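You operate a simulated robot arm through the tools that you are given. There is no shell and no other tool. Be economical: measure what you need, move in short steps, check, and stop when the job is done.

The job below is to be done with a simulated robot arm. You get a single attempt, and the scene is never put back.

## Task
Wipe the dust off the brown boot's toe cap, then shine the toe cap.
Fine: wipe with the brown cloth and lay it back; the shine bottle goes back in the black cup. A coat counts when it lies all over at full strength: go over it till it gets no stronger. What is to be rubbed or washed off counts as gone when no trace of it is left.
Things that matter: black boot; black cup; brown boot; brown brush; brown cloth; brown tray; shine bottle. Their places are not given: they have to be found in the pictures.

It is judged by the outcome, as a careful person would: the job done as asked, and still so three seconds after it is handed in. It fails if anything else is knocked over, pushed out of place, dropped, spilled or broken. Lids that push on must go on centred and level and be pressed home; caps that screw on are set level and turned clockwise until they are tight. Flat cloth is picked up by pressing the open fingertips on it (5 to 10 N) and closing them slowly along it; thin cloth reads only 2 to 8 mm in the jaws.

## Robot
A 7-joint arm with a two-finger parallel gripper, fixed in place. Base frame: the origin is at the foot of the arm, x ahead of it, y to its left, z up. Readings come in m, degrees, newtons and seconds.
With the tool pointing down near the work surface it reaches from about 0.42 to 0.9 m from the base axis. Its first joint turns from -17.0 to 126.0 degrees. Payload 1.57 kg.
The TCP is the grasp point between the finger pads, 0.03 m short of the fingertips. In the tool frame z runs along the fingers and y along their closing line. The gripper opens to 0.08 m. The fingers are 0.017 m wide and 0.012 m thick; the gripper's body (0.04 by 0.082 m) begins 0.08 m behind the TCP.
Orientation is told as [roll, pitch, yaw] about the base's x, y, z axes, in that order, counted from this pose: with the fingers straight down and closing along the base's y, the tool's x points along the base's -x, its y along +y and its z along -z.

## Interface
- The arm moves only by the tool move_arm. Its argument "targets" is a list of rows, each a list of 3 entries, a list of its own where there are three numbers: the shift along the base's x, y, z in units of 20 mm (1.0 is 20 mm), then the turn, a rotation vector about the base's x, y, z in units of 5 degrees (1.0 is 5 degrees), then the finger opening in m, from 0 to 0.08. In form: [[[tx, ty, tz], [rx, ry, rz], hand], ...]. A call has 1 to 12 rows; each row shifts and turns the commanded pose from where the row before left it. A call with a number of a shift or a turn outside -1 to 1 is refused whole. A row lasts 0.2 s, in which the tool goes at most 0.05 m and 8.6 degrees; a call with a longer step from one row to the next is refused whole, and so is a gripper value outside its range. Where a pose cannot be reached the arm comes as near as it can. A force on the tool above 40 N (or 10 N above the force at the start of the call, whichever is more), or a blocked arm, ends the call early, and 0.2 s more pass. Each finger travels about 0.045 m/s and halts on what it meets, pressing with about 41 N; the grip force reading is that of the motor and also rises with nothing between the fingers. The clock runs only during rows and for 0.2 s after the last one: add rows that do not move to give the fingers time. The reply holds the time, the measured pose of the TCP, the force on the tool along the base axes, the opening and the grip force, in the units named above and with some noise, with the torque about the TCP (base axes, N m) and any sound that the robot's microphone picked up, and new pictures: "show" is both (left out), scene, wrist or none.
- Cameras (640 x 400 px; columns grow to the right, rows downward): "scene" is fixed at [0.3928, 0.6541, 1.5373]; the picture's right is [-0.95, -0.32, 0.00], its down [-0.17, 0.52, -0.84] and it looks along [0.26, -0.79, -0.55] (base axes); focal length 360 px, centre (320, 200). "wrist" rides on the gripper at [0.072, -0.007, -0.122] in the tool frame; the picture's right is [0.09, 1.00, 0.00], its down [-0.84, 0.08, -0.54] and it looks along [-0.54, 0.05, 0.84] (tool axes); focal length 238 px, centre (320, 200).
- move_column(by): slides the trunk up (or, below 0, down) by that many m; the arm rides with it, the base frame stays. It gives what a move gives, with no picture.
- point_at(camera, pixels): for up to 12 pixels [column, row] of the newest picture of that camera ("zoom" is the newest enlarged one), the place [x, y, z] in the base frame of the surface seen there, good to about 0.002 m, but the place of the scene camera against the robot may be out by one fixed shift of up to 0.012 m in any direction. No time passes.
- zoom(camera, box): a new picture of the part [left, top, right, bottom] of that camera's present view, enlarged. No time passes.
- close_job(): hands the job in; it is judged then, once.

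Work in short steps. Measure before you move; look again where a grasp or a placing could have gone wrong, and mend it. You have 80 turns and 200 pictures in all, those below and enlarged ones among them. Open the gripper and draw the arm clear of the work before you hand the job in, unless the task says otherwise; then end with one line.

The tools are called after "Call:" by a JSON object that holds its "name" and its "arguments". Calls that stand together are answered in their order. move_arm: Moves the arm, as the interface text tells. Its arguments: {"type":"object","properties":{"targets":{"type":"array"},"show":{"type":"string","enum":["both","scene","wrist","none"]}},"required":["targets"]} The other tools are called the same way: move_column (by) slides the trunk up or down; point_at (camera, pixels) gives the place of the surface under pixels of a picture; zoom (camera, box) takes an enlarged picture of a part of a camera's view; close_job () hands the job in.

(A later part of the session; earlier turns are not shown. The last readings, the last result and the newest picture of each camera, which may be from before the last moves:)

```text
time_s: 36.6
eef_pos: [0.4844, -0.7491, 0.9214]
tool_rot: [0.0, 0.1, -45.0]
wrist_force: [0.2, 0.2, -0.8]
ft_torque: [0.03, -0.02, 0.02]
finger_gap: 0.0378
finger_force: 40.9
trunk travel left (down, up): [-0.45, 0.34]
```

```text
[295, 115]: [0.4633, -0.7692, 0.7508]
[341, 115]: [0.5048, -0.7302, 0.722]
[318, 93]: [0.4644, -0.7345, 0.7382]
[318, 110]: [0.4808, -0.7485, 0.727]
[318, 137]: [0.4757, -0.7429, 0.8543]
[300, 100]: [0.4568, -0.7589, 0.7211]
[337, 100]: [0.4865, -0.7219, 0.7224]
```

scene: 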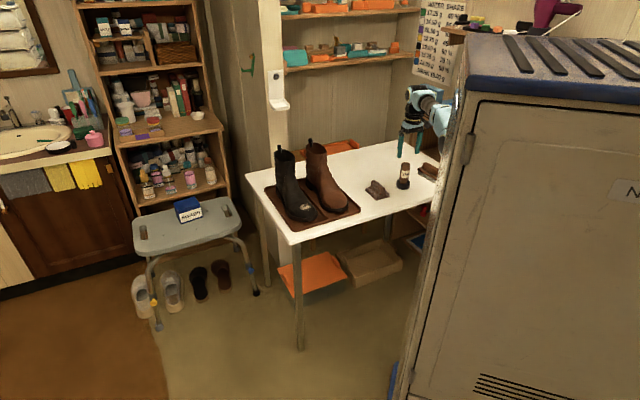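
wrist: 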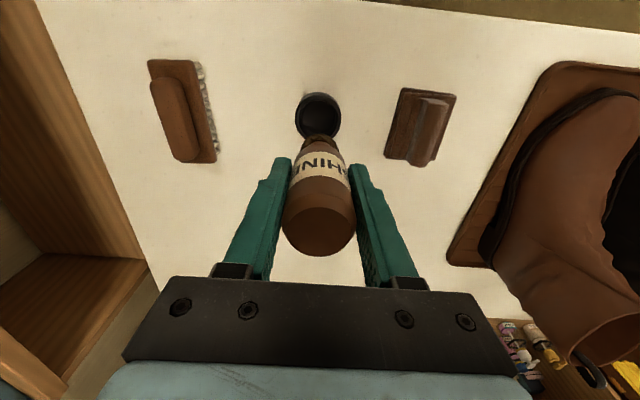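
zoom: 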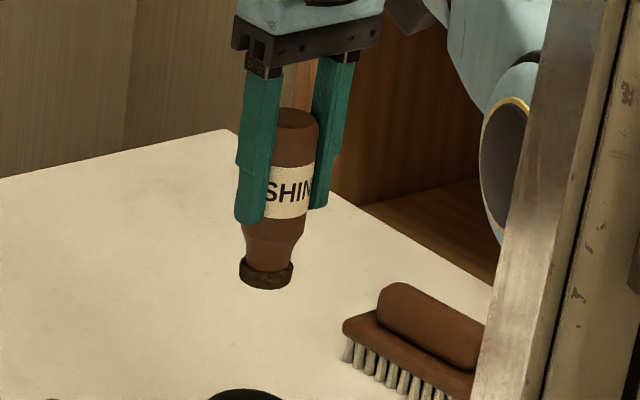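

Sponge bottom is 73.5 mm below the TCP, radius ≈15 mm. I carry it toward the toe cap at height with an 8° nose-down tilt.

Call:
{"name": "move_arm", "arguments": {"targets": [[[0.756, 0.95, 0.3], [-0.094, -0.094, 0], 0], [[0.756, 0.95, 0], [-0.094, -0.094, 0], 0], [[0.756, 0.95, 0], [-0.094, -0.094, 0], 0], [[0.756, 0.95, 0], [-0.094, -0.094, 0], 0], [[0.756, 0.95, 0], [-0.094, -0.094, 0], 0], [[0.756, 0.95, 0], [-0.094, -0.094, 0], 0], [[0.756, 0.95, 0], [-0.094, -0.094, 0], 0], [[0.756, 0.95, 0], [-0.094, -0.094, 0], 0], [[0.756, 0.95, 0], [-0.094, -0.094, 0], 0], [[0.756, 0.95, 0], [-0.094, -0.094, 0], 0], [[0.756, 0.95, 0], [-0.094, -0.094, 0], 0], [[0.756, 0.95, 0], [-0.094, -0.094, 0], 0]], "show": "none"}}

Call:
{"name": "move_arm", "arguments": {"targets": [[[0.756, 0.95, 0], [0, 0, 0], 0], [[0.756, 0.95, -0.6], [0, 0, 0], 0], [[0, 0, -0.8], [0, 0, 0], 0], [[0, 0, -0.8], [0, 0, 0], 0], [[0, 0, 0], [0, 0, 0], 0]], "show": "wrist"}}

Call:
{"name": "zoom", "arguments": {"camera": "scene", "box": [280, 150, 400, 225]}}

```text
time_s: 39.2
eef_pos: [0.6654, -0.5238, 0.9246]
tool_rot: [0.1, -8.0, -45.1]
wrist_force: [0.1, -0.5, -1.3]
ft_torque: [0.0, 0.01, -0.05]
finger_gap: 0.0379
finger_force: 41.1
trunk travel left (down, up): [-0.45, 0.34]
```

```text
time_s: 40.4
eef_pos: [0.6938, -0.4845, 0.8822]
tool_rot: [0.0, -8.0, -44.9]
wrist_force: [0.4, 0.6, -0.6]
ft_torque: [-0.02, 0.0, 0.0]
finger_gap: 0.0381
finger_force: 40.7
trunk travel left (down, up): [-0.45, 0.34]
```

wrist: 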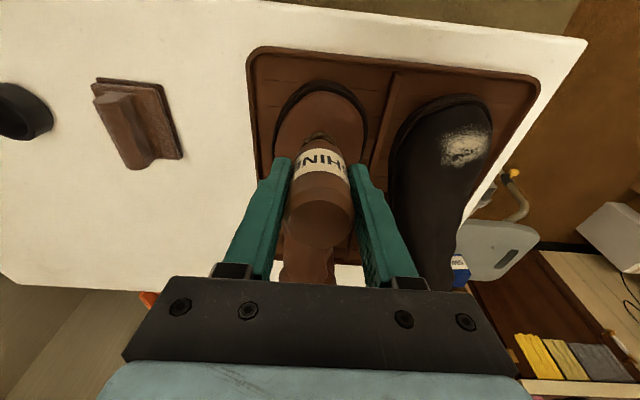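

```text
5.33 times, centred on (340, 188) of scene
```

zoom: 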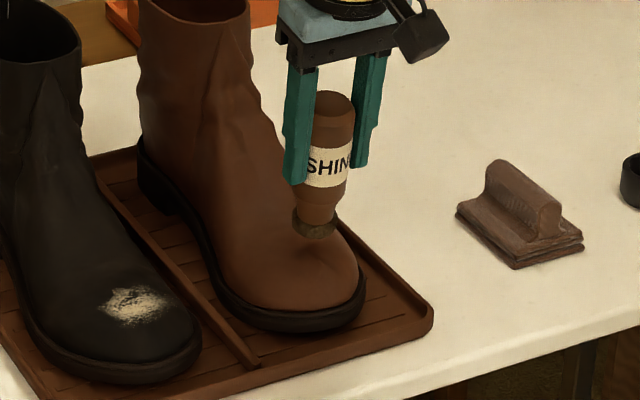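

Lower the sponge onto the cap centre gently.

Call:
{"name": "move_arm", "arguments": {"targets": [[[0, 0, -0.5], [0, 0, 0], 0], [[0, 0, -0.5], [0, 0, 0], 0], [[0, 0, -0.2], [0, 0, 0], 0], [[0, 0, -0.1], [0, 0, 0], 0], [[0, 0, -0.1], [0, 0, 0], 0], [[0, 0, 0], [0, 0, 0], 0]], "show": "none"}}

```text
time_s: 41.8
eef_pos: [0.6936, -0.4838, 0.8554]
tool_rot: [0.0, -8.2, -45.0]
wrist_force: [-0.2, -4.5, 26.5]
ft_torque: [-0.6, -0.07, -0.13]
finger_gap: 0.0379
finger_force: 41.0
trunk travel left (down, up): [-0.45, 0.34]
```

26 N is too much; back off 2 mm.

Call:
{"name": "move_arm", "arguments": {"targets": [[[0, 0, 0.1], [0, 0, 0], 0], [[0, 0, 0], [0, 0, 0], 0]], "show": "none"}}

```text
time_s: 42.4
eef_pos: [0.6941, -0.4846, 0.8554]
tool_rot: [0.1, -7.9, -44.9]
wrist_force: [3.0, -3.1, 6.9]
ft_torque: [-0.1, -0.47, 0.0]
finger_gap: 0.0379
finger_force: 40.9
trunk travel left (down, up): [-0.45, 0.34]
```

7 N now. A short rub across, then lift aside to see what coat results.

Call:
{"name": "move_arm", "arguments": {"targets": [[[0.25, 0.25, 0], [0, 0, 0], 0], [[0.2, 0.2, -0.05], [0, 0, 0], 0], [[-0.2, -0.2, 0.05], [0, 0, 0], 0], [[-0.25, -0.25, 0], [0, 0, 0], 0], [[-0.25, -0.25, 0], [0, 0, 0], 0], [[-0.2, -0.2, -0.05], [0, 0, 0], 0], [[0.2, 0.2, 0.05], [0, 0, 0], 0], [[0.25, 0.25, 0], [0, 0, 0], 0]], "show": "none"}}

Call:
{"name": "move_arm", "arguments": {"targets": [[[0, 0, 1], [0, 0, 0], 0], [[0, 0, 1], [0, 0, 0], 0], [[-0.6, -1, 0.5], [0, 0, 0], 0], [[-0.6, -1, 0], [0, 0, 0], 0], [[-0.6, -1, 0], [0, 0, 0], 0], [[-0.6, -1, 0], [0, 0, 0], 0]], "show": "none"}}

Call:
{"name": "zoom", "arguments": {"camera": "wrist", "box": [350, 40, 510, 140]}}

Call:
{"name": "zoom", "arguments": {"camera": "scene", "box": [308, 175, 372, 215]}}

```text
time_s: 44.2
eef_pos: [0.6947, -0.4851, 0.8558]
tool_rot: [-0.1, -8.0, -45.0]
wrist_force: [0.0, -0.9, -0.3]
ft_torque: [0.02, 0.0, 0.02]
finger_gap: 0.0376
finger_force: 40.8
trunk travel left (down, up): [-0.45, 0.34]
```

```text
time_s: 45.6
eef_pos: [0.6494, -0.5619, 0.9049]
tool_rot: [0.0, -7.9, -44.9]
wrist_force: [0.0, 1.0, -1.3]
ft_torque: [-0.03, 0.01, 0.02]
finger_gap: 0.0376
finger_force: 41.1
trunk travel left (down, up): [-0.45, 0.34]
```

```text
4.00 times, centred on (430, 90) of wrist
```

zoom: 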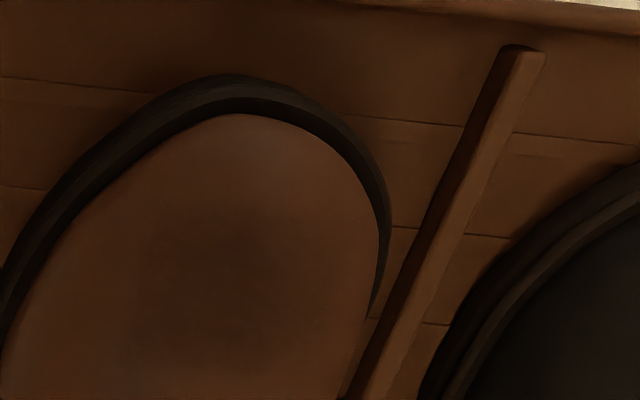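

```text
10.00 times, centred on (340, 195) of scene
```

zoom: 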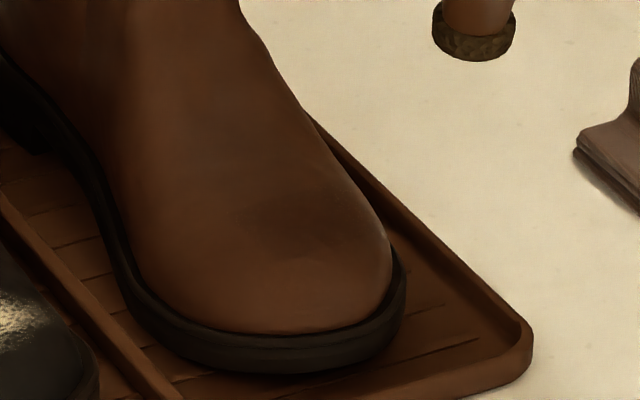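

A faint dark sheen appears around scene-zoom (290,210). I enlarge to see its bounds.

Call:
{"name": "zoom", "arguments": {"camera": "scene", "box": [324, 184, 356, 204]}}

Call:
{"name": "zoom", "arguments": {"camera": "wrist", "box": [370, 65, 450, 115]}}

```text
16.00 times, centred on (340, 194) of scene
```

zoom: 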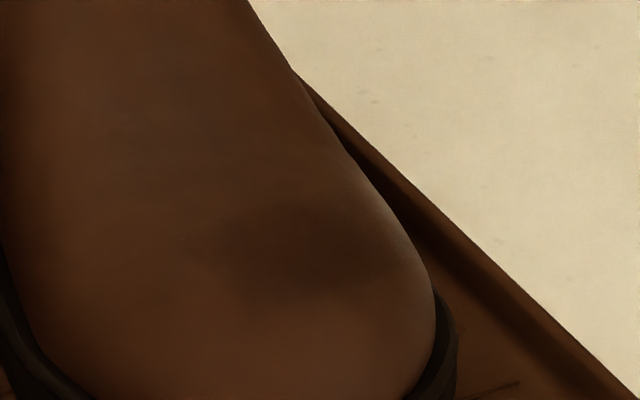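

```text
8.00 times, centred on (410, 90) of wrist
```

zoom: 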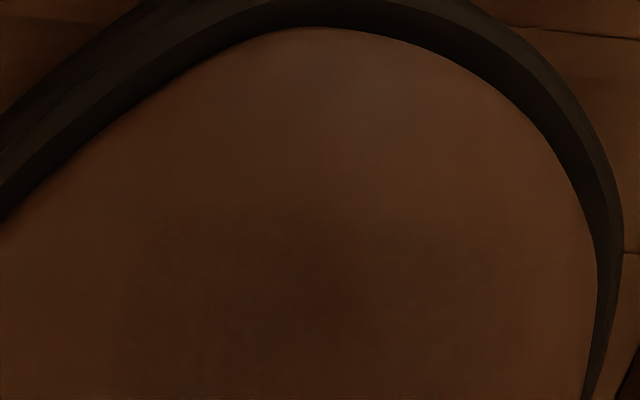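

I locate the coated area and reference points in base frame.

Call:
{"name": "point_at", "arguments": {"camera": "zoom", "pixels": [[320, 290], [200, 240], [440, 240], [200, 340], [440, 340], [320, 200], [320, 380], [100, 260], [530, 300], [320, 120], [200, 140], [440, 140]]}}

Call:
{"name": "point_at", "arguments": {"camera": "scene", "pixels": [[342, 199], [338, 199], [346, 199], [342, 196], [342, 203], [334, 197]]}}

```text
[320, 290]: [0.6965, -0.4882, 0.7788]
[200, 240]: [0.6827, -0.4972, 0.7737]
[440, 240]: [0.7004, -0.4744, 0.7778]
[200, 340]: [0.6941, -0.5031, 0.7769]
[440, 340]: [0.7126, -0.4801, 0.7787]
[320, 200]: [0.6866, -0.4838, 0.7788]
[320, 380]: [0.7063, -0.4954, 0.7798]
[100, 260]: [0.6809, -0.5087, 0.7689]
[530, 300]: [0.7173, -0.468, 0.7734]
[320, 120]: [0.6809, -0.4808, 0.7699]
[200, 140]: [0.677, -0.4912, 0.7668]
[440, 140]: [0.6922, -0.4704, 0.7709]
```

```text
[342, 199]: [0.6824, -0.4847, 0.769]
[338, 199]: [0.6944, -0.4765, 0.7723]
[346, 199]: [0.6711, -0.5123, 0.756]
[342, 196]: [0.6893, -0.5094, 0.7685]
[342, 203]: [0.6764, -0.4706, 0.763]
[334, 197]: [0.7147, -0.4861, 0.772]
```

I build a dome model: radius ≈50 mm across, slope ~8° growing toward the toe. I return above centre and touch down again for a force reference.

Call:
{"name": "move_arm", "arguments": {"targets": [[[0.6, 1, 0], [0, 0, 0], 0], [[0.6, 1, 0], [0, 0, 0], 0], [[0.6, 1, 0], [0, 0, 0], 0], [[0.6, 1, -0.5], [0, 0, 0], 0], [[0, 0, -1], [0, 0, 0], 0], [[0, 0, -0.8], [0, 0, 0], 0], [[0, 0, -0.2], [0, 0, 0], 0], [[0, 0, -0.05], [0, 0, 0], 0], [[0, 0, 0], [0, 0, 0], 0]], "show": "none"}}

```text
time_s: 47.6
eef_pos: [0.6966, -0.4827, 0.8571]
tool_rot: [0.0, -8.3, -45.0]
wrist_force: [-3.3, 2.3, 24.3]
ft_torque: [0.28, -0.06, 0.08]
finger_gap: 0.0373
finger_force: 41.1
trunk travel left (down, up): [-0.45, 0.34]
```

24 N for 1 mm deeper: stiff contact. Raise 0.6 mm and start a raster with tilting.

Call:
{"name": "move_arm", "arguments": {"targets": [[[0, 0, 0.04], [0, 0, 0], 0], [[0, 0, 0], [0, 0, 0], 0]], "show": "none"}}

```text
time_s: 48.2
eef_pos: [0.6953, -0.4848, 0.8564]
tool_rot: [0.0, -8.1, -44.9]
wrist_force: [2.3, -1.7, 19.6]
ft_torque: [-0.02, -0.41, 0.01]
finger_gap: 0.0373
finger_force: 41.4
trunk travel left (down, up): [-0.45, 0.34]
```

About 6 N/mm. Now a tilt-following stroke to the +u side and back along the centre line.

Call:
{"name": "move_arm", "arguments": {"targets": [[[0.27, 0.27, -0.013], [-0.5, 0.5, 0], 0], [[0.27, 0.27, -0.038], [-0.5, 0.5, 0], 0], [[0.27, 0.27, -0.06], [-0.5, 0.5, 0], 0], [[0.27, 0.27, -0.08], [-0.5, 0.5, 0], 0], [[0.27, 0.27, -0.11], [-0.5, 0.5, 0], 0], [[0.27, 0.27, -0.13], [-0.5, 0.5, 0], 0]], "show": "none"}}

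```text
time_s: 49.6
eef_pos: [0.7289, -0.4505, 0.8495]
tool_rot: [-21.3, -7.6, -42.0]
wrist_force: [-6.0, 1.1, 27.6]
ft_torque: [-0.85, 0.91, -0.21]
finger_gap: 0.0375
finger_force: 40.9
trunk travel left (down, up): [-0.45, 0.34]
```

Contact holds at 28 N, slightly high; ease up a bit and sweep back through centre to the -u side.

Call:
{"name": "move_arm", "arguments": {"targets": [[[-0.27, -0.27, 0.16], [0.5, -0.5, 0], 0], [[-0.27, -0.27, 0.12], [0.5, -0.5, 0], 0], [[-0.27, -0.27, 0.08], [0.5, -0.5, 0], 0], [[-0.27, -0.27, 0.06], [0.5, -0.5, 0], 0], [[-0.27, -0.27, 0.038], [0.5, -0.5, 0], 0], [[-0.27, -0.27, 0.013], [0.5, -0.5, 0], 0], [[-0.27, -0.27, -0.013], [0.5, -0.5, 0], 0], [[-0.27, -0.27, -0.038], [0.5, -0.5, 0], 0], [[-0.27, -0.27, -0.06], [0.5, -0.5, 0], 0], [[-0.27, -0.27, -0.08], [0.5, -0.5, 0], 0], [[-0.27, -0.27, -0.11], [0.5, -0.5, 0], 0], [[-0.27, -0.27, -0.13], [0.5, -0.5, 0], 0]], "show": "none"}}

Call:
{"name": "zoom", "arguments": {"camera": "scene", "box": [308, 165, 372, 205]}}

```text
time_s: 52.2
eef_pos: [0.6628, -0.5171, 0.8486]
tool_rot: [21.5, -7.5, -47.7]
wrist_force: [-0.4, 0.9, -1.1]
ft_torque: [-0.04, 0.01, 0.02]
finger_gap: 0.0376
finger_force: 41.4
trunk travel left (down, up): [-0.45, 0.34]
```

```text
10.00 times, centred on (340, 185) of scene
```

zoom: 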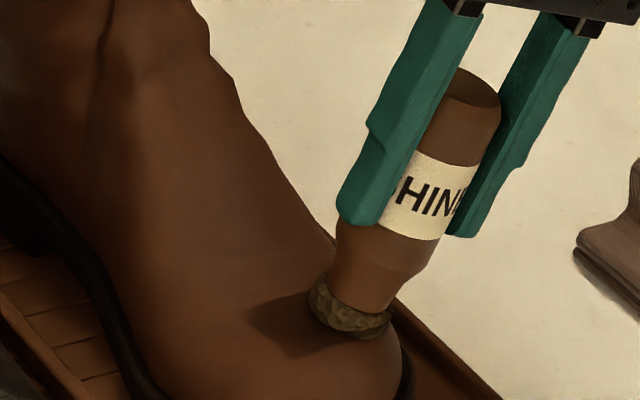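

On the -u side contact was lost (≈0 N); lower there gently.

Call:
{"name": "move_arm", "arguments": {"targets": [[[0, 0, -0.1], [0, 0, 0], 0], [[0, 0, -0.05], [0, 0, 0], 0], [[0, 0, 0], [0, 0, 0], 0]], "show": "none"}}

```text
time_s: 53.0
eef_pos: [0.6632, -0.5174, 0.8452]
tool_rot: [21.3, -7.5, -47.9]
wrist_force: [-6.0, 2.5, 7.9]
ft_torque: [0.41, 0.19, 0.22]
finger_gap: 0.0373
finger_force: 40.4
trunk travel left (down, up): [-0.45, 0.34]
```

10 N now. Return to centre following that profile, sweep to +u again.

Call:
{"name": "move_arm", "arguments": {"targets": [[[0.27, 0.27, 0.155], [-0.5, 0.5, 0], 0], [[0.27, 0.27, 0.13], [-0.5, 0.5, 0], 0], [[0.27, 0.27, 0.1], [-0.5, 0.5, 0], 0], [[0.27, 0.27, 0.08], [-0.5, 0.5, 0], 0], [[0.27, 0.27, 0.04], [-0.5, 0.5, 0], 0], [[0.27, 0.27, 0.015], [-0.5, 0.5, 0], 0], [[0.27, 0.27, -0.013], [-0.5, 0.5, 0], 0], [[0.27, 0.27, -0.038], [-0.5, 0.5, 0], 0], [[0.27, 0.27, -0.05], [-0.5, 0.5, 0], 0], [[0.27, 0.27, -0.07], [-0.5, 0.5, 0], 0], [[0.27, 0.27, -0.1], [-0.5, 0.5, 0], 0], [[0.27, 0.27, -0.13], [-0.5, 0.5, 0], 0]], "show": "none"}}

```text
time_s: 55.6
eef_pos: [0.7278, -0.4498, 0.8465]
tool_rot: [-21.4, -7.4, -42.0]
wrist_force: [-1.3, 1.2, 11.8]
ft_torque: [-0.33, 0.3, -0.04]
finger_gap: 0.0368
finger_force: 40.8
trunk travel left (down, up): [-0.45, 0.34]
```

Forces are lower for the same command, so the bottle may have slid a little in the grip; I'll keep forces near 10 N. Lift aside and look.

Call:
{"name": "move_arm", "arguments": {"targets": [[[-0.2, -0.2, 1], [0.8, -0.8, 0], 0], [[-0.6, -0.8, 1], [0.8, -0.8, 0], 0], [[-0.7, -1, 1], [0.8, -0.8, 0], 0], [[-0.8, -1, 0], [0.6, -0.6, 0], 0], [[-0.8, -1, 0], [0, 0, 0], 0], [[-0.8, -1, 0], [0, 0, 0], 0], [[0, -0.3, 0], [0, 0, 0], 0]], "show": "wrist"}}

Call:
{"name": "zoom", "arguments": {"camera": "scene", "box": [316, 175, 364, 205]}}

Call:
{"name": "zoom", "arguments": {"camera": "wrist", "box": [352, 40, 480, 120]}}

```text
time_s: 57.2
eef_pos: [0.6484, -0.5585, 0.9076]
tool_rot: [0.0, -7.9, -44.8]
wrist_force: [-0.1, -0.3, -1.0]
ft_torque: [0.03, 0.0, 0.0]
finger_gap: 0.037
finger_force: 41.0
trunk travel left (down, up): [-0.45, 0.34]
```

wrist: 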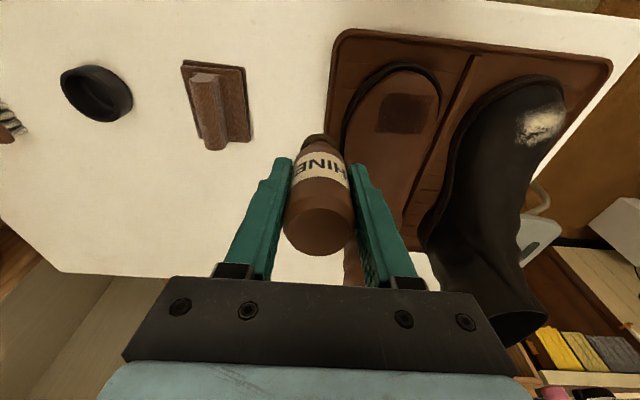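

```text
13.33 times, centred on (340, 190) of scene
```

zoom: 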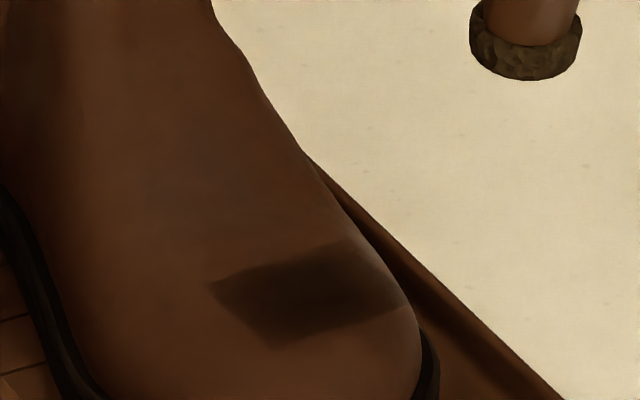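

```text
5.00 times, centred on (416, 80) of wrist
```

zoom: 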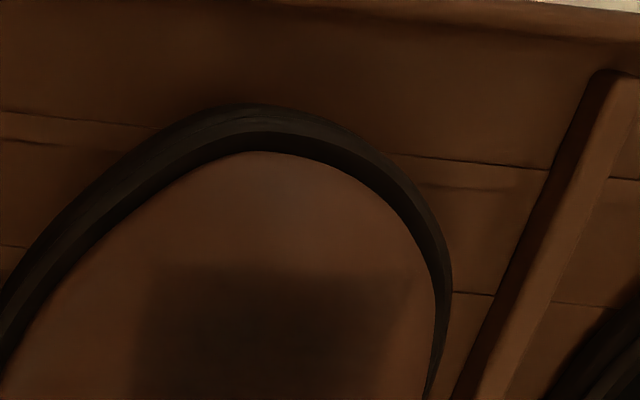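

The coat now shows as a sharp-edged dark patch (wrist 380–440, 92–132): the target zone. I enlarge it to judge uniformity.

Call:
{"name": "zoom", "arguments": {"camera": "wrist", "box": [368, 80, 448, 140]}}

Call:
{"name": "point_at", "arguments": {"camera": "wrist", "pixels": [[384, 93], [436, 95], [378, 130], [424, 133], [408, 112]]}}

Call:
{"name": "zoom", "arguments": {"camera": "scene", "box": [328, 188, 352, 203]}}

```text
6.67 times, centred on (408, 110) of wrist
```

zoom: 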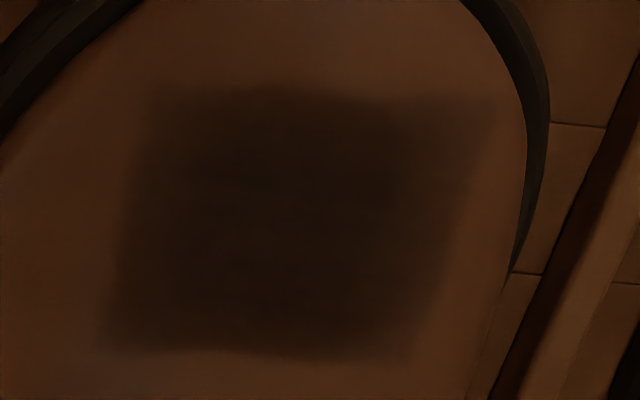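

```text
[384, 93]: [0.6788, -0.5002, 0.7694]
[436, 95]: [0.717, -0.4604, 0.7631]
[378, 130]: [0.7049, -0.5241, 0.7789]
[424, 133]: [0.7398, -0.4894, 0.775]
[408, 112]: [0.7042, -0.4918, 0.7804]
```

```text
16.00 times, centred on (340, 196) of scene
```

zoom: 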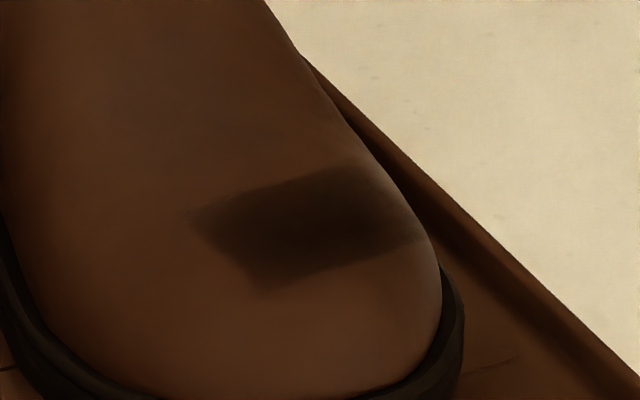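

The patch spans corners (0.679,-0.500), (0.717,-0.460), (0.740,-0.489), (0.705,-0.524); it's darker in the middle, with weaker edges/corners. Next pass: the rear line, touching down at its centre.

Call:
{"name": "move_arm", "arguments": {"targets": [[[0.78, 0.78, 0], [0.14, 0.14, 0], 0], [[0.78, 0.78, 0], [0.14, 0.14, 0], 0], [[0.78, 0.78, 0], [0.14, 0.14, 0], 0], [[0.78, 0.78, -0.5], [0.14, 0.14, 0], 0], [[0, 0, -1], [0, 0, 0], 0], [[0, 0, -0.7], [0, 0, 0], 0], [[0, 0, -0.1], [0, 0, 0], 0], [[0, 0, -0.1], [0, 0, 0], 0], [[0, 0, 0], [0, 0, 0], 0]], "show": "none"}}

```text
time_s: 59.2
eef_pos: [0.7108, -0.4964, 0.8596]
tool_rot: [0.0, -4.1, -44.9]
wrist_force: [1.0, 0.5, -1.0]
ft_torque: [0.05, -0.04, 0.0]
finger_gap: 0.0371
finger_force: 40.6
trunk travel left (down, up): [-0.45, 0.34]
```

Call:
{"name": "move_arm", "arguments": {"targets": [[[0, 0, -0.08], [0, 0, 0], 0], [[0, 0, -0.07], [0, 0, 0], 0], [[0, 0, 0], [0, 0, 0], 0]], "show": "none"}}

```text
time_s: 60.0
eef_pos: [0.7126, -0.4954, 0.8574]
tool_rot: [0.0, -4.2, -45.1]
wrist_force: [-6.3, 2.3, 14.4]
ft_torque: [-0.12, 0.23, -0.07]
finger_gap: 0.037
finger_force: 41.0
trunk travel left (down, up): [-0.45, 0.34]
```

14 N. Sweep out to +u and back on this rear line.

Call:
{"name": "move_arm", "arguments": {"targets": [[[0.314, 0.314, -0.015], [-0.58, 0.58, 0], 0], [[0.314, 0.314, -0.05], [-0.58, 0.58, 0], 0], [[0.314, 0.314, -0.07], [-0.58, 0.58, 0], 0], [[0.314, 0.314, -0.1], [-0.58, 0.58, 0], 0], [[0.314, 0.314, -0.135], [-0.58, 0.58, 0], 0], [[0.314, 0.314, -0.165], [-0.58, 0.58, 0], 0]], "show": "none"}}

```text
time_s: 61.4
eef_pos: [0.7488, -0.4561, 0.8448]
tool_rot: [-24.6, -3.7, -43.1]
wrist_force: [1.8, 2.2, 7.5]
ft_torque: [-0.06, -0.1, 0.06]
finger_gap: 0.0371
finger_force: 41.2
trunk travel left (down, up): [-0.45, 0.34]
```

Good contact (7.5 N). Sweep back across to -u with the steeper profile there.

Call:
{"name": "move_arm", "arguments": {"targets": [[[-0.314, -0.314, 0.13], [0.58, -0.58, 0], 0], [[-0.314, -0.314, 0.125], [0.58, -0.58, 0], 0], [[-0.314, -0.314, 0.1], [0.58, -0.58, 0], 0], [[-0.314, -0.314, 0.07], [0.58, -0.58, 0], 0], [[-0.314, -0.314, 0.05], [0.58, -0.58, 0], 0], [[-0.314, -0.314, 0.015], [0.58, -0.58, 0], 0], [[-0.314, -0.314, -0.03], [0.58, -0.58, 0], 0], [[-0.314, -0.314, -0.07], [0.58, -0.58, 0], 0], [[-0.314, -0.314, -0.1], [0.58, -0.58, 0], 0], [[-0.314, -0.314, -0.13], [0.58, -0.58, 0], 0], [[-0.314, -0.314, -0.16], [0.58, -0.58, 0], 0], [[-0.314, -0.314, -0.18], [0.58, -0.58, 0], 0]], "show": "none"}}

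```text
time_s: 64.0
eef_pos: [0.6715, -0.5358, 0.8428]
tool_rot: [24.6, -3.8, -46.8]
wrist_force: [-2.2, 3.1, 30.2]
ft_torque: [0.17, -0.73, 0.05]
finger_gap: 0.0373
finger_force: 41.1
trunk travel left (down, up): [-0.45, 0.34]
```

30 N is a bit high; ease off and sweep back to the centre.

Call:
{"name": "move_arm", "arguments": {"targets": [[[0, 0, 0.1], [0, 0, 0], 0], [[0.314, 0.314, 0.16], [-0.58, 0.58, 0], 0], [[0.314, 0.314, 0.14], [-0.58, 0.58, 0], 0], [[0.314, 0.314, 0.12], [-0.58, 0.58, 0], 0], [[0.314, 0.314, 0.1], [-0.58, 0.58, 0], 0], [[0.314, 0.314, 0.06], [-0.58, 0.58, 0], 0], [[0.314, 0.314, 0.03], [-0.58, 0.58, 0], 0], [[0, 0, 0], [0, 0, 0], 0]], "show": "none"}}

```text
time_s: 65.8
eef_pos: [0.7126, -0.4943, 0.8572]
tool_rot: [-0.1, -4.0, -45.0]
wrist_force: [-0.3, 0.1, -0.5]
ft_torque: [-0.02, 0.05, 0.02]
finger_gap: 0.037
finger_force: 40.7
trunk travel left (down, up): [-0.45, 0.34]
```

Zero force at centre again. Move to the front line (v≈+4 mm, 12° tilt) and touch down.

Call:
{"name": "move_arm", "arguments": {"targets": [[[0, 0, 0.2], [0, 0, 0], 0], [[-0.535, 0.535, -0.09], [-0.57, -0.57, 0], 0], [[-0.535, 0.535, -0.09], [-0.57, -0.57, 0], 0], [[0, 0, -0.15], [0, 0, 0], 0], [[0, 0, -0.1], [0, 0, 0], 0], [[0, 0, 0], [0, 0, 0], 0]], "show": "none"}}

```text
time_s: 67.2
eef_pos: [0.6918, -0.4737, 0.8519]
tool_rot: [0.0, -12.1, -44.8]
wrist_force: [-4.6, 4.8, 7.7]
ft_torque: [0.26, 0.37, -0.05]
finger_gap: 0.0367
finger_force: 40.6
trunk travel left (down, up): [-0.45, 0.34]
```

Contact at ~10 N. Sweep to +u on this front line.

Call:
{"name": "move_arm", "arguments": {"targets": [[[0.314, 0.314, -0.02], [-0.58, 0.58, 0], 0], [[0.314, 0.314, -0.05], [-0.58, 0.58, 0], 0], [[0.314, 0.314, -0.08], [-0.58, 0.58, 0], 0], [[0.314, 0.314, -0.11], [-0.58, 0.58, 0], 0], [[0.314, 0.314, -0.14], [-0.58, 0.58, 0], 0], [[0.314, 0.314, -0.165], [-0.58, 0.58, 0], 0], [[0, 0, 0], [0, 0, 0], 0]], "show": "none"}}

```text
time_s: 68.8
eef_pos: [0.7287, -0.4359, 0.8403]
tool_rot: [-25.2, -11.0, -39.8]
wrist_force: [0.1, -0.1, -0.9]
ft_torque: [0.02, -0.02, 0.03]
finger_gap: 0.0371
finger_force: 41.4
trunk travel left (down, up): [-0.45, 0.34]
```

Contact was lost at the +u end; lower there.

Call:
{"name": "move_arm", "arguments": {"targets": [[[0, 0, -0.08], [0, 0, 0], 0], [[0, 0, -0.07], [0, 0, 0], 0], [[0, 0, 0], [0, 0, 0], 0]], "show": "none"}}

```text
time_s: 69.6
eef_pos: [0.7287, -0.438, 0.8376]
tool_rot: [-25.1, -11.0, -39.9]
wrist_force: [0.4, -0.3, -1.9]
ft_torque: [0.03, -0.01, 0.02]
finger_gap: 0.0372
finger_force: 41.4
trunk travel left (down, up): [-0.45, 0.34]
```

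Call:
{"name": "move_arm", "arguments": {"targets": [[[0, 0, -0.08], [0, 0, 0], 0], [[0, 0, -0.08], [0, 0, 0], 0], [[0, 0, 0], [0, 0, 0], 0]], "show": "none"}}

Call:
{"name": "zoom", "arguments": {"camera": "scene", "box": [300, 165, 380, 215]}}

```text
time_s: 70.4
eef_pos: [0.7296, -0.4376, 0.8359]
tool_rot: [-25.1, -11.2, -39.8]
wrist_force: [1.0, 0.2, 12.8]
ft_torque: [-0.62, 0.22, 0.01]
finger_gap: 0.0371
finger_force: 41.3
trunk travel left (down, up): [-0.45, 0.34]
```

```text
8.00 times, centred on (340, 190) of scene
```

zoom: 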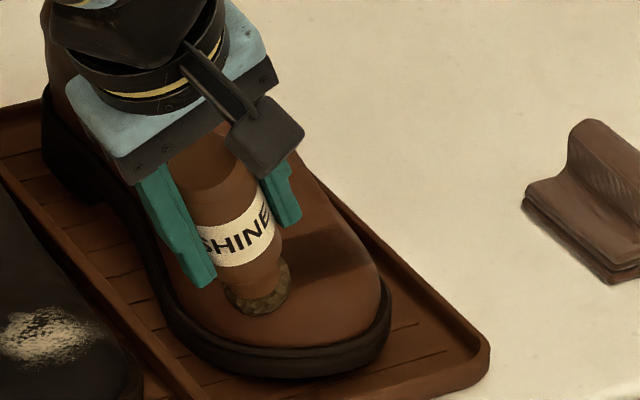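

13 N contact here. Sweep back through centre to -u.

Call:
{"name": "move_arm", "arguments": {"targets": [[[-0.314, -0.314, 0.2], [0.58, -0.58, 0], 0], [[-0.314, -0.314, 0.19], [0.58, -0.58, 0], 0], [[-0.314, -0.314, 0.16], [0.58, -0.58, 0], 0], [[-0.314, -0.314, 0.12], [0.58, -0.58, 0], 0], [[-0.314, -0.314, 0.1], [0.58, -0.58, 0], 0], [[-0.314, -0.314, 0.05], [0.58, -0.58, 0], 0], [[-0.314, -0.314, -0.02], [0.58, -0.58, 0], 0], [[-0.314, -0.314, -0.06], [0.58, -0.58, 0], 0], [[-0.314, -0.314, -0.09], [0.58, -0.58, 0], 0], [[-0.314, -0.314, -0.12], [0.58, -0.58, 0], 0], [[-0.314, -0.314, -0.15], [0.58, -0.58, 0], 0], [[-0.314, -0.314, -0.17], [0.58, -0.58, 0], 0]], "show": "none"}}

```text
time_s: 72.4
eef_pos: [0.6767, -0.4892, 0.852]
tool_rot: [12.4, -12.4, -47.3]
wrist_force: [-2.8, 4.8, 12.9]
ft_torque: [0.24, 0.03, 0.01]
finger_gap: 0.0372
finger_force: 40.6
trunk travel left (down, up): [-0.45, 0.34]
stopped in row 10: the force on the tool passed its limit at 43 N (the readings are from after the stop); the commanded pose is now the measured one
```

Stopped on a force spike midway at -u; forces now 13 N. Continue gently outward from here.

Call:
{"name": "move_arm", "arguments": {"targets": [[[-0.314, -0.314, -0.1], [0.58, -0.58, 0], 0], [[-0.314, -0.314, -0.14], [0.58, -0.58, 0], 0], [[-0.314, -0.314, -0.18], [0.58, -0.58, 0], 0], [[0, 0, 0], [0, 0, 0], 0]], "show": "none"}}

```text
time_s: 73.1
eef_pos: [0.6677, -0.5, 0.8505]
tool_rot: [21.7, -12.3, -49.0]
wrist_force: [-3.8, 5.0, 11.8]
ft_torque: [0.36, -0.03, 0.15]
finger_gap: 0.037
finger_force: 40.9
trunk travel left (down, up): [-0.45, 0.34]
stopped in row 3: the force on the tool passed its limit at 44 N (the readings are from after the stop); the commanded pose is now the measured one
```

Force spikes here, so it is pressing well. Lift away and look at the coat.

Call:
{"name": "move_arm", "arguments": {"targets": [[[-0.2, 0, 0.8], [-0.8, 0.8, 0], 0], [[-0.2, -0.4, 1], [-0.8, 0.8, 0], 0], [[-0.2, -1, 1], [-0.8, 0.8, 0], 0], [[-0.2, -1, 0], [-0.66, 0.66, 0], 0], [[-0.2, -1, 0], [0, 0, 0], 0], [[0, 0, 0], [0, 0, 0], 0]], "show": "wrist"}}

Call:
{"name": "zoom", "arguments": {"camera": "scene", "box": [316, 178, 364, 208]}}

Call:
{"name": "zoom", "arguments": {"camera": "wrist", "box": [352, 60, 448, 120]}}

```text
time_s: 74.5
eef_pos: [0.6476, -0.5663, 0.9052]
tool_rot: [-0.5, -12.9, -44.2]
wrist_force: [0.1, -0.2, -2.1]
ft_torque: [0.02, -0.02, 0.0]
finger_gap: 0.0373
finger_force: 41.2
trunk travel left (down, up): [-0.45, 0.34]
```

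wrist: 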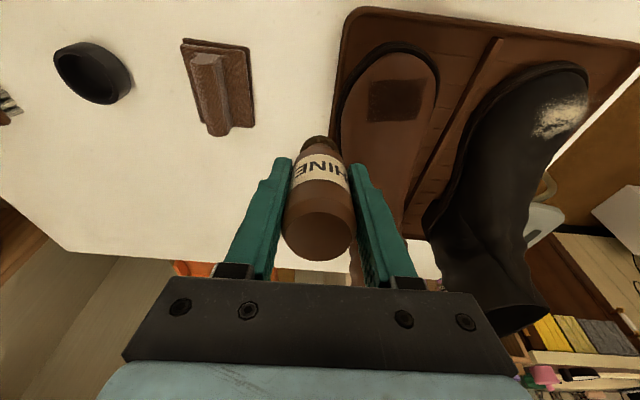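

```text
13.33 times, centred on (340, 193) of scene
```

zoom: 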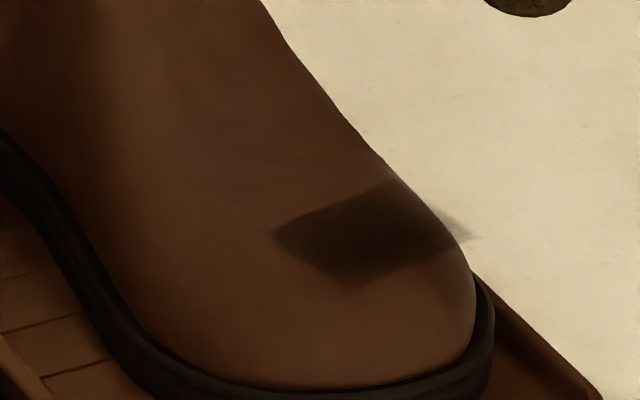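

```text
6.67 times, centred on (400, 90) of wrist
```

zoom: 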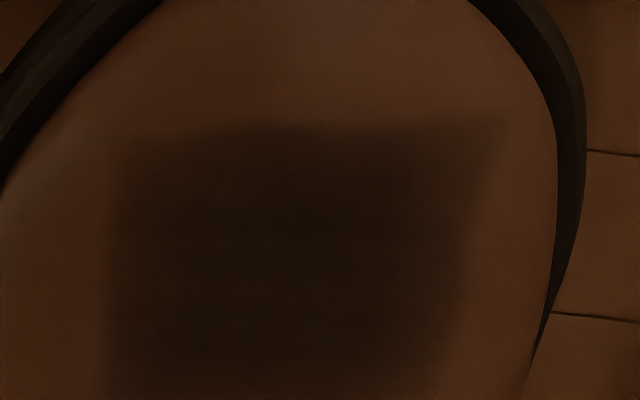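

The boot seems to have shifted in the scene view. I check its position against the tray and earlier pictures.

Call:
{"name": "zoom", "arguments": {"camera": "scene", "box": [230, 120, 450, 258]}}

Call:
{"name": "zoom", "arguments": {"camera": "scene", "box": [280, 165, 400, 240]}}

Call:
{"name": "point_at", "arguments": {"camera": "wrist", "pixels": [[372, 80], [427, 82], [365, 120], [415, 120], [395, 45], [437, 80], [498, 40]]}}

```text
2.90 times, centred on (340, 189) of scene
```

zoom: 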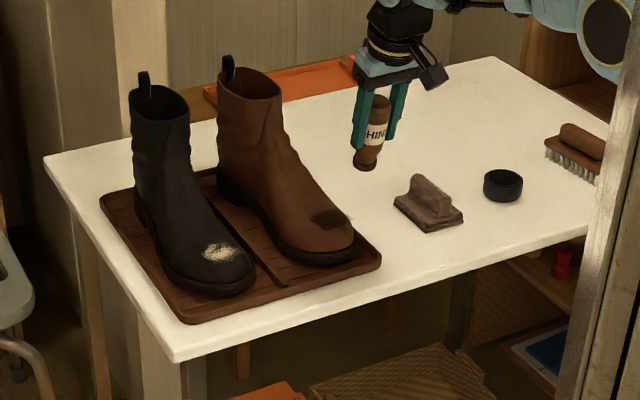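

```text
5.33 times, centred on (340, 202) of scene
```

zoom: 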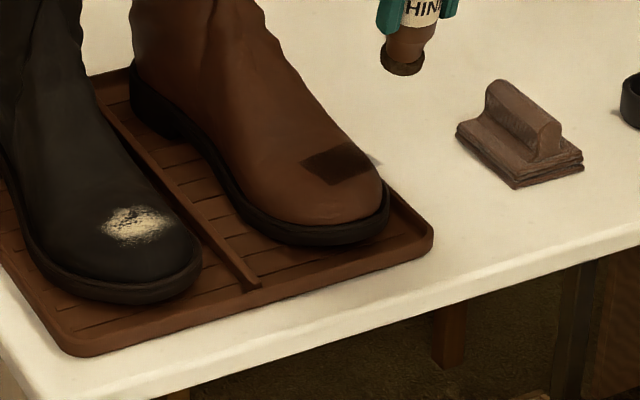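

```text
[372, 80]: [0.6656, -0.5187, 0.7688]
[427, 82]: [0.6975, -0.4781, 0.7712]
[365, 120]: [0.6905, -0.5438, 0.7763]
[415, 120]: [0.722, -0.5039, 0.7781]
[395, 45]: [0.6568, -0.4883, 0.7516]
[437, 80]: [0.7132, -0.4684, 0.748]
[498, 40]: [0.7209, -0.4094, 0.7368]
```

The toe has been dragged ~20 mm sideways (-u); I'll push it back later with closed fingers. First I judge the coat.

Call:
{"name": "zoom", "arguments": {"camera": "scene", "box": [334, 189, 354, 201]}}

Call:
{"name": "zoom", "arguments": {"camera": "wrist", "box": [360, 74, 432, 126]}}

```text
16.00 times, centred on (344, 195) of scene
```

zoom: 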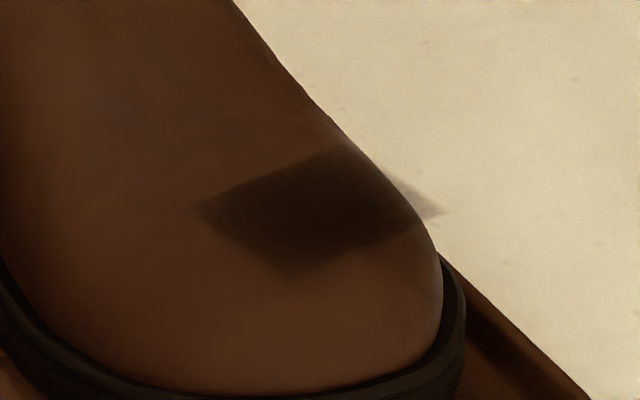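

```text
7.69 times, centred on (396, 100) of wrist
```

zoom: 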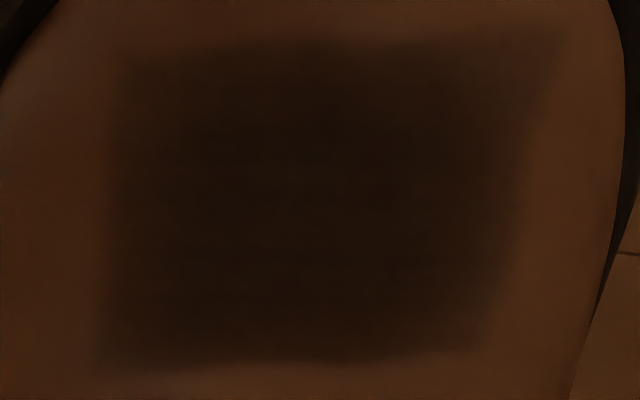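

Coat looks nearly even; I make one more modest pass going only toward +u. Position at the -u edge of the rear line, above the surface.

Call:
{"name": "move_arm", "arguments": {"targets": [[[0.167, 0.204, -0.2], [0.79, -0.34, 0], 0], [[0.167, 0.204, -0.4], [0.79, -0.34, 0], 0], [[0.167, 0.204, -0.6], [0.79, -0.34, 0], 0], [[0.167, 0.204, -0.6], [0.79, -0.34, 0], 0], [[0.167, 0.204, -0.6], [0.79, -0.34, 0], 0], [[0, 0, -0.2], [0, 0, 0], 0], [[0, 0, -0.1], [0, 0, 0], 0], [[0, 0, 0], [0, 0, 0], 0]], "show": "none"}}

Call:
{"name": "zoom", "arguments": {"camera": "scene", "box": [308, 165, 388, 215]}}

```text
time_s: 76.3
eef_pos: [0.6642, -0.5463, 0.8497]
tool_rot: [19.5, -4.5, -47.3]
wrist_force: [0.3, -0.1, -1.3]
ft_torque: [-0.01, 0.0, 0.01]
finger_gap: 0.0373
finger_force: 41.0
trunk travel left (down, up): [-0.45, 0.34]
```

```text
8.00 times, centred on (348, 190) of scene
```

zoom: 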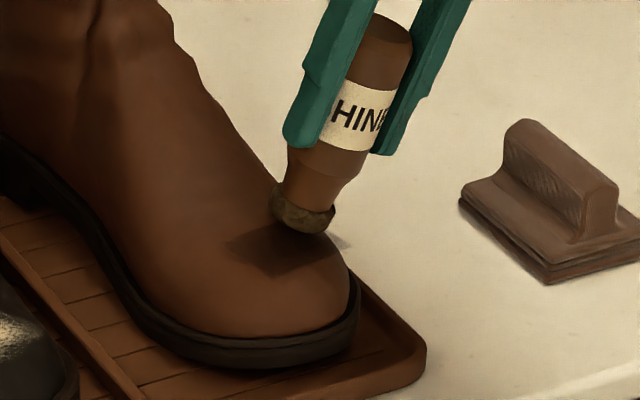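

Well placed at the -u edge. Touch down.

Call:
{"name": "move_arm", "arguments": {"targets": [[[0, 0, -0.1], [0, 0, 0], 0], [[0, 0, -0.08], [0, 0, 0], 0], [[0, 0, 0], [0, 0, 0], 0]], "show": "none"}}

```text
time_s: 77.1
eef_pos: [0.6655, -0.5464, 0.8492]
tool_rot: [19.6, -4.5, -47.3]
wrist_force: [-0.5, -0.4, -1.1]
ft_torque: [-0.03, 0.0, -0.02]
finger_gap: 0.0369
finger_force: 41.0
trunk travel left (down, up): [-0.45, 0.34]
```

Call:
{"name": "move_arm", "arguments": {"targets": [[[0, 0, -0.08], [0, 0, 0], 0], [[0, 0, -0.08], [0, 0, 0], 0], [[0, 0, 0], [0, 0, 0], 0]], "show": "none"}}

```text
time_s: 77.9
eef_pos: [0.663, -0.5486, 0.844]
tool_rot: [19.6, -4.5, -47.4]
wrist_force: [0.4, 0.4, -0.8]
ft_torque: [0.0, 0.0, -0.04]
finger_gap: 0.0371
finger_force: 41.3
trunk travel left (down, up): [-0.45, 0.34]
```

Call:
{"name": "move_arm", "arguments": {"targets": [[[0, 0, -0.06], [0, 0, 0], 0], [[0, 0, -0.06], [0, 0, 0], 0], [[0, 0, 0], [0, 0, 0], 0]], "show": "none"}}

```text
time_s: 78.7
eef_pos: [0.6636, -0.5479, 0.8437]
tool_rot: [19.6, -4.6, -47.2]
wrist_force: [-3.6, 0.1, 9.1]
ft_torque: [-0.07, -0.11, 0.0]
finger_gap: 0.0373
finger_force: 41.4
trunk travel left (down, up): [-0.45, 0.34]
```

9.5 N. Sweep toward +u along the rear line.

Call:
{"name": "move_arm", "arguments": {"targets": [[[0.26, 0.33, 0.15], [-0.63, 0.5, 0], 0], [[0.26, 0.33, 0.13], [-0.63, 0.5, 0], 0], [[0.26, 0.33, 0.11], [-0.63, 0.5, 0], 0], [[0.26, 0.33, 0.08], [-0.63, 0.5, 0], 0], [[0.26, 0.33, 0.04], [-0.63, 0.5, 0], 0], [[0.26, 0.33, -0.02], [-0.63, 0.5, 0], 0], [[0.26, 0.33, -0.05], [-0.63, 0.5, 0], 0], [[0.26, 0.33, -0.09], [-0.63, 0.5, 0], 0], [[0.26, 0.33, -0.12], [-0.63, 0.5, 0], 0], [[0.26, 0.33, -0.14], [-0.63, 0.5, 0], 0]], "show": "none"}}

```text
time_s: 80.4
eef_pos: [0.6995, -0.5006, 0.8552]
tool_rot: [-11.3, -8.7, -43.9]
wrist_force: [-10.1, 1.9, 13.5]
ft_torque: [0.01, 0.57, -0.06]
finger_gap: 0.0372
finger_force: 40.6
trunk travel left (down, up): [-0.45, 0.34]
stopped in row 8: the force on the tool passed its limit at 43 N (the readings are from after the stop); the commanded pose is now the measured one
```

Firm contact, stopped at +u by force. Finish the last bit, then move to the front line lifted.

Call:
{"name": "move_arm", "arguments": {"targets": [[[0.26, 0.33, -0.07], [-0.63, 0.5, 0], 0], [[0.26, 0.33, -0.1], [-0.63, 0.5, 0], 0], [[0.26, 0.33, -0.12], [-0.63, 0.5, 0], 0], [[-0.4, 0.4, -0.1], [-0.4, -0.5, 0], 0], [[-0.4, 0.4, -0.12], [-0.4, -0.5, 0], 0], [[0, 0, 0], [0, 0, 0], 0]], "show": "none"}}

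```text
time_s: 81.1
eef_pos: [0.7086, -0.4911, 0.8528]
tool_rot: [-20.4, -9.5, -43.0]
wrist_force: [-10.8, 2.0, 13.0]
ft_torque: [-0.11, 0.76, -0.18]
finger_gap: 0.037
finger_force: 40.9
trunk travel left (down, up): [-0.45, 0.34]
stopped in row 3: the force on the tool passed its limit at 43 N (the readings are from after the stop); the commanded pose is now the measured one
```

Lift and look again from the same vantage.

Call:
{"name": "move_arm", "arguments": {"targets": [[[-0.2, -0.2, 1], [0.64, -0.52, 0], 0], [[-0.5, -0.6, 1], [0.64, -0.52, 0], 0], [[-0.8, -1, 0.6], [0.64, -0.52, 0], 0], [[-0.8, -1, 0], [0.64, -0.52, 0], 0], [[-0.8, -1, 0], [0.64, -0.52, 0], 0], [[0, 0, 0], [0, 0, 0], 0]], "show": "wrist"}}

Call:
{"name": "zoom", "arguments": {"camera": "scene", "box": [334, 189, 354, 201]}}

Call:
{"name": "zoom", "arguments": {"camera": "wrist", "box": [360, 74, 432, 126]}}

```text
time_s: 82.5
eef_pos: [0.6472, -0.567, 0.9031]
tool_rot: [0.6, -7.5, -45.9]
wrist_force: [-0.2, 0.1, -1.2]
ft_torque: [0.0, 0.06, -0.02]
finger_gap: 0.0372
finger_force: 40.6
trunk travel left (down, up): [-0.45, 0.34]
```

wrist: 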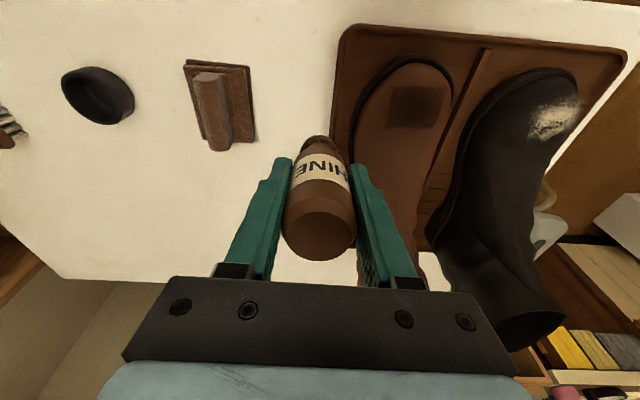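

```text
16.00 times, centred on (344, 195) of scene
```

zoom: 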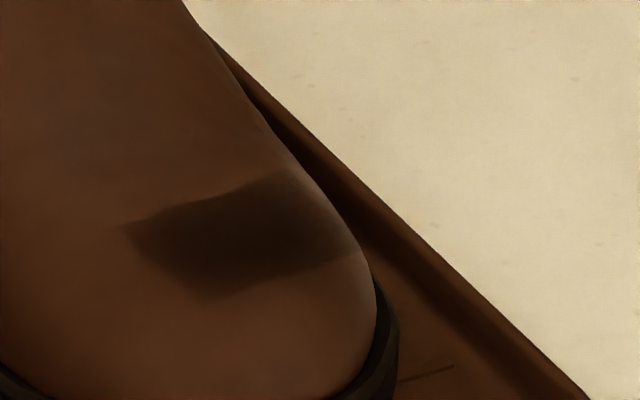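

```text
7.69 times, centred on (396, 100) of wrist
```

zoom: 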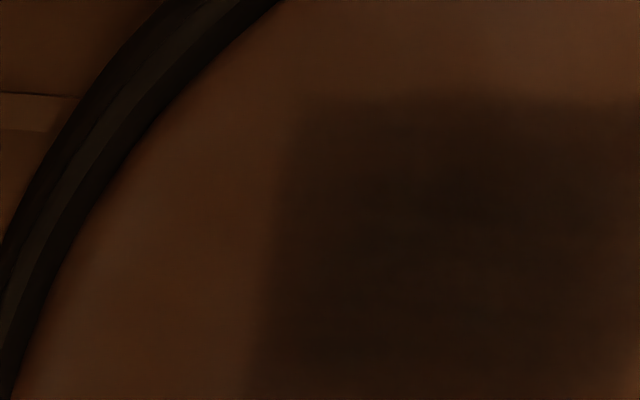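

The boot moved back toward +u. I measure the patch corners and view the coat.

Call:
{"name": "point_at", "arguments": {"camera": "wrist", "pixels": [[395, 87], [448, 87], [391, 124], [438, 127]]}}

Call:
{"name": "zoom", "arguments": {"camera": "wrist", "box": [380, 75, 460, 135]}}

Call:
{"name": "zoom", "arguments": {"camera": "scene", "box": [280, 165, 400, 240]}}

Call:
{"name": "zoom", "arguments": {"camera": "scene", "box": [230, 120, 450, 258]}}

```text
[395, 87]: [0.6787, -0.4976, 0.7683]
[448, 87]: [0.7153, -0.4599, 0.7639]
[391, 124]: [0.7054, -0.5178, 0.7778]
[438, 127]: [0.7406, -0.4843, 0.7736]
```

```text
6.67 times, centred on (420, 105) of wrist
```

zoom: 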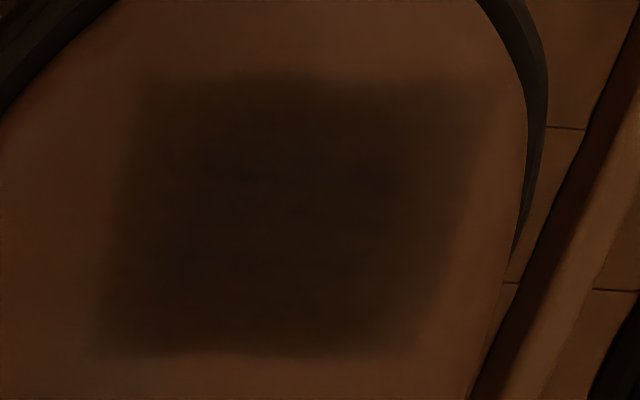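

```text
5.33 times, centred on (340, 202) of scene
```

zoom: 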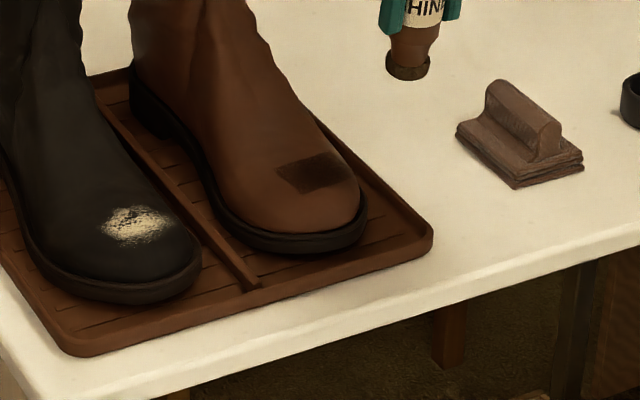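

```text
2.90 times, centred on (340, 189) of scene
```

zoom: 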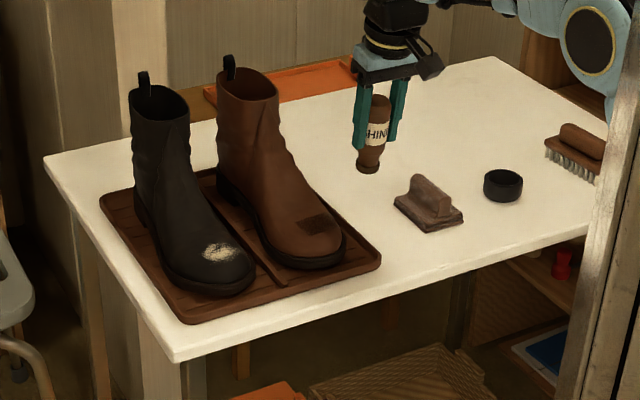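

Boot is back within ~3 mm of its original place. The +u edge still looks slightly weaker; I make a focused pass there.

Call:
{"name": "move_arm", "arguments": {"targets": [[[0.7, 0.78, 0], [-0.485, 0.485, 0], 0], [[0.7, 0.78, 0], [-0.485, 0.485, 0], 0], [[0.7, 0.78, 0], [-0.485, 0.485, 0], 0], [[0.7, 0.78, 0], [-0.485, 0.485, 0], 0], [[0.7, 0.78, 0], [-0.485, 0.485, 0], 0], [[0.7, 0.78, 0], [-0.485, 0.485, 0], 0], [[0.7, 0.78, -0.5], [-0.485, 0.485, 0], 0], [[0, 0, -1], [0, 0, 0], 0], [[0, 0, -0.8], [0, 0, 0], 0], [[0, 0, -0.2], [0, 0, 0], 0], [[0, 0, -0.2], [0, 0, 0], 0], [[0, 0, 0], [0, 0, 0], 0]], "show": "none"}}

Call:
{"name": "zoom", "arguments": {"camera": "scene", "box": [300, 165, 380, 215]}}

```text
time_s: 85.1
eef_pos: [0.7475, -0.4575, 0.8486]
tool_rot: [-23.6, -7.3, -42.7]
wrist_force: [0.6, -0.2, -1.9]
ft_torque: [0.01, -0.01, 0.0]
finger_gap: 0.0373
finger_force: 40.8
trunk travel left (down, up): [-0.45, 0.34]
```

```text
8.00 times, centred on (340, 190) of scene
```

zoom: 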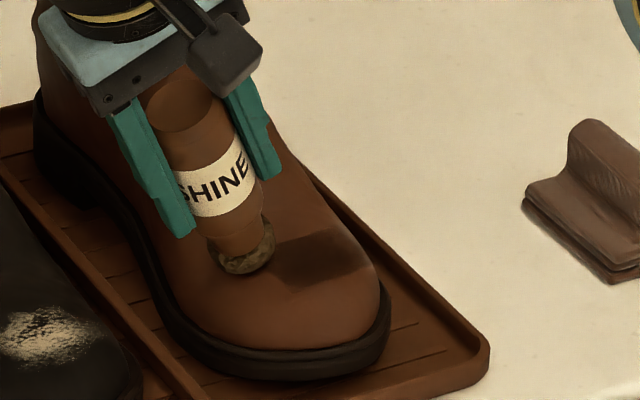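

Good placement at the +u edge. Lower to contact.

Call:
{"name": "move_arm", "arguments": {"targets": [[[0, 0, -0.1], [0, 0, 0], 0], [[0, 0, -0.1], [0, 0, 0], 0], [[0, 0, 0], [0, 0, 0], 0]], "show": "none"}}

```text
time_s: 85.9
eef_pos: [0.7469, -0.4575, 0.8453]
tool_rot: [-23.7, -7.4, -42.6]
wrist_force: [-0.1, 0.0, -0.6]
ft_torque: [0.05, 0.03, 0.03]
finger_gap: 0.0374
finger_force: 40.7
trunk travel left (down, up): [-0.45, 0.34]
```

Call:
{"name": "move_arm", "arguments": {"targets": [[[0, 0, -0.08], [0, 0, 0], 0], [[0, 0, -0.06], [0, 0, 0], 0], [[0, 0, 0], [0, 0, 0], 0]], "show": "none"}}

```text
time_s: 86.7
eef_pos: [0.7473, -0.4575, 0.8436]
tool_rot: [-23.7, -7.5, -42.7]
wrist_force: [1.7, -0.6, 2.6]
ft_torque: [-0.11, 0.05, 0.0]
finger_gap: 0.037
finger_force: 40.6
trunk travel left (down, up): [-0.45, 0.34]
```

3 N; press a bit more and rub forward and back along the +u edge.

Call:
{"name": "move_arm", "arguments": {"targets": [[[0, 0, -0.06], [0, 0, 0], 0], [[0.16, -0.16, 0], [0, 0, 0], 0], [[-0.16, 0.16, 0], [0, 0, 0], 0], [[-0.16, 0.16, -0.03], [0, 0, 0], 0], [[-0.16, 0.16, -0.05], [0, 0, 0], 0], [[-0.16, 0.16, -0.06], [0, 0, 0], 0], [[-0.16, 0.16, -0.08], [0, 0, 0], 0], [[0, 0, 0], [0, 0, 0], 0]], "show": "none"}}

```text
time_s: 88.5
eef_pos: [0.7328, -0.4451, 0.8381]
tool_rot: [-23.6, -7.6, -42.7]
wrist_force: [10.5, -1.2, 21.8]
ft_torque: [-0.91, -0.09, 0.4]
finger_gap: 0.0372
finger_force: 40.9
trunk travel left (down, up): [-0.45, 0.34]
```

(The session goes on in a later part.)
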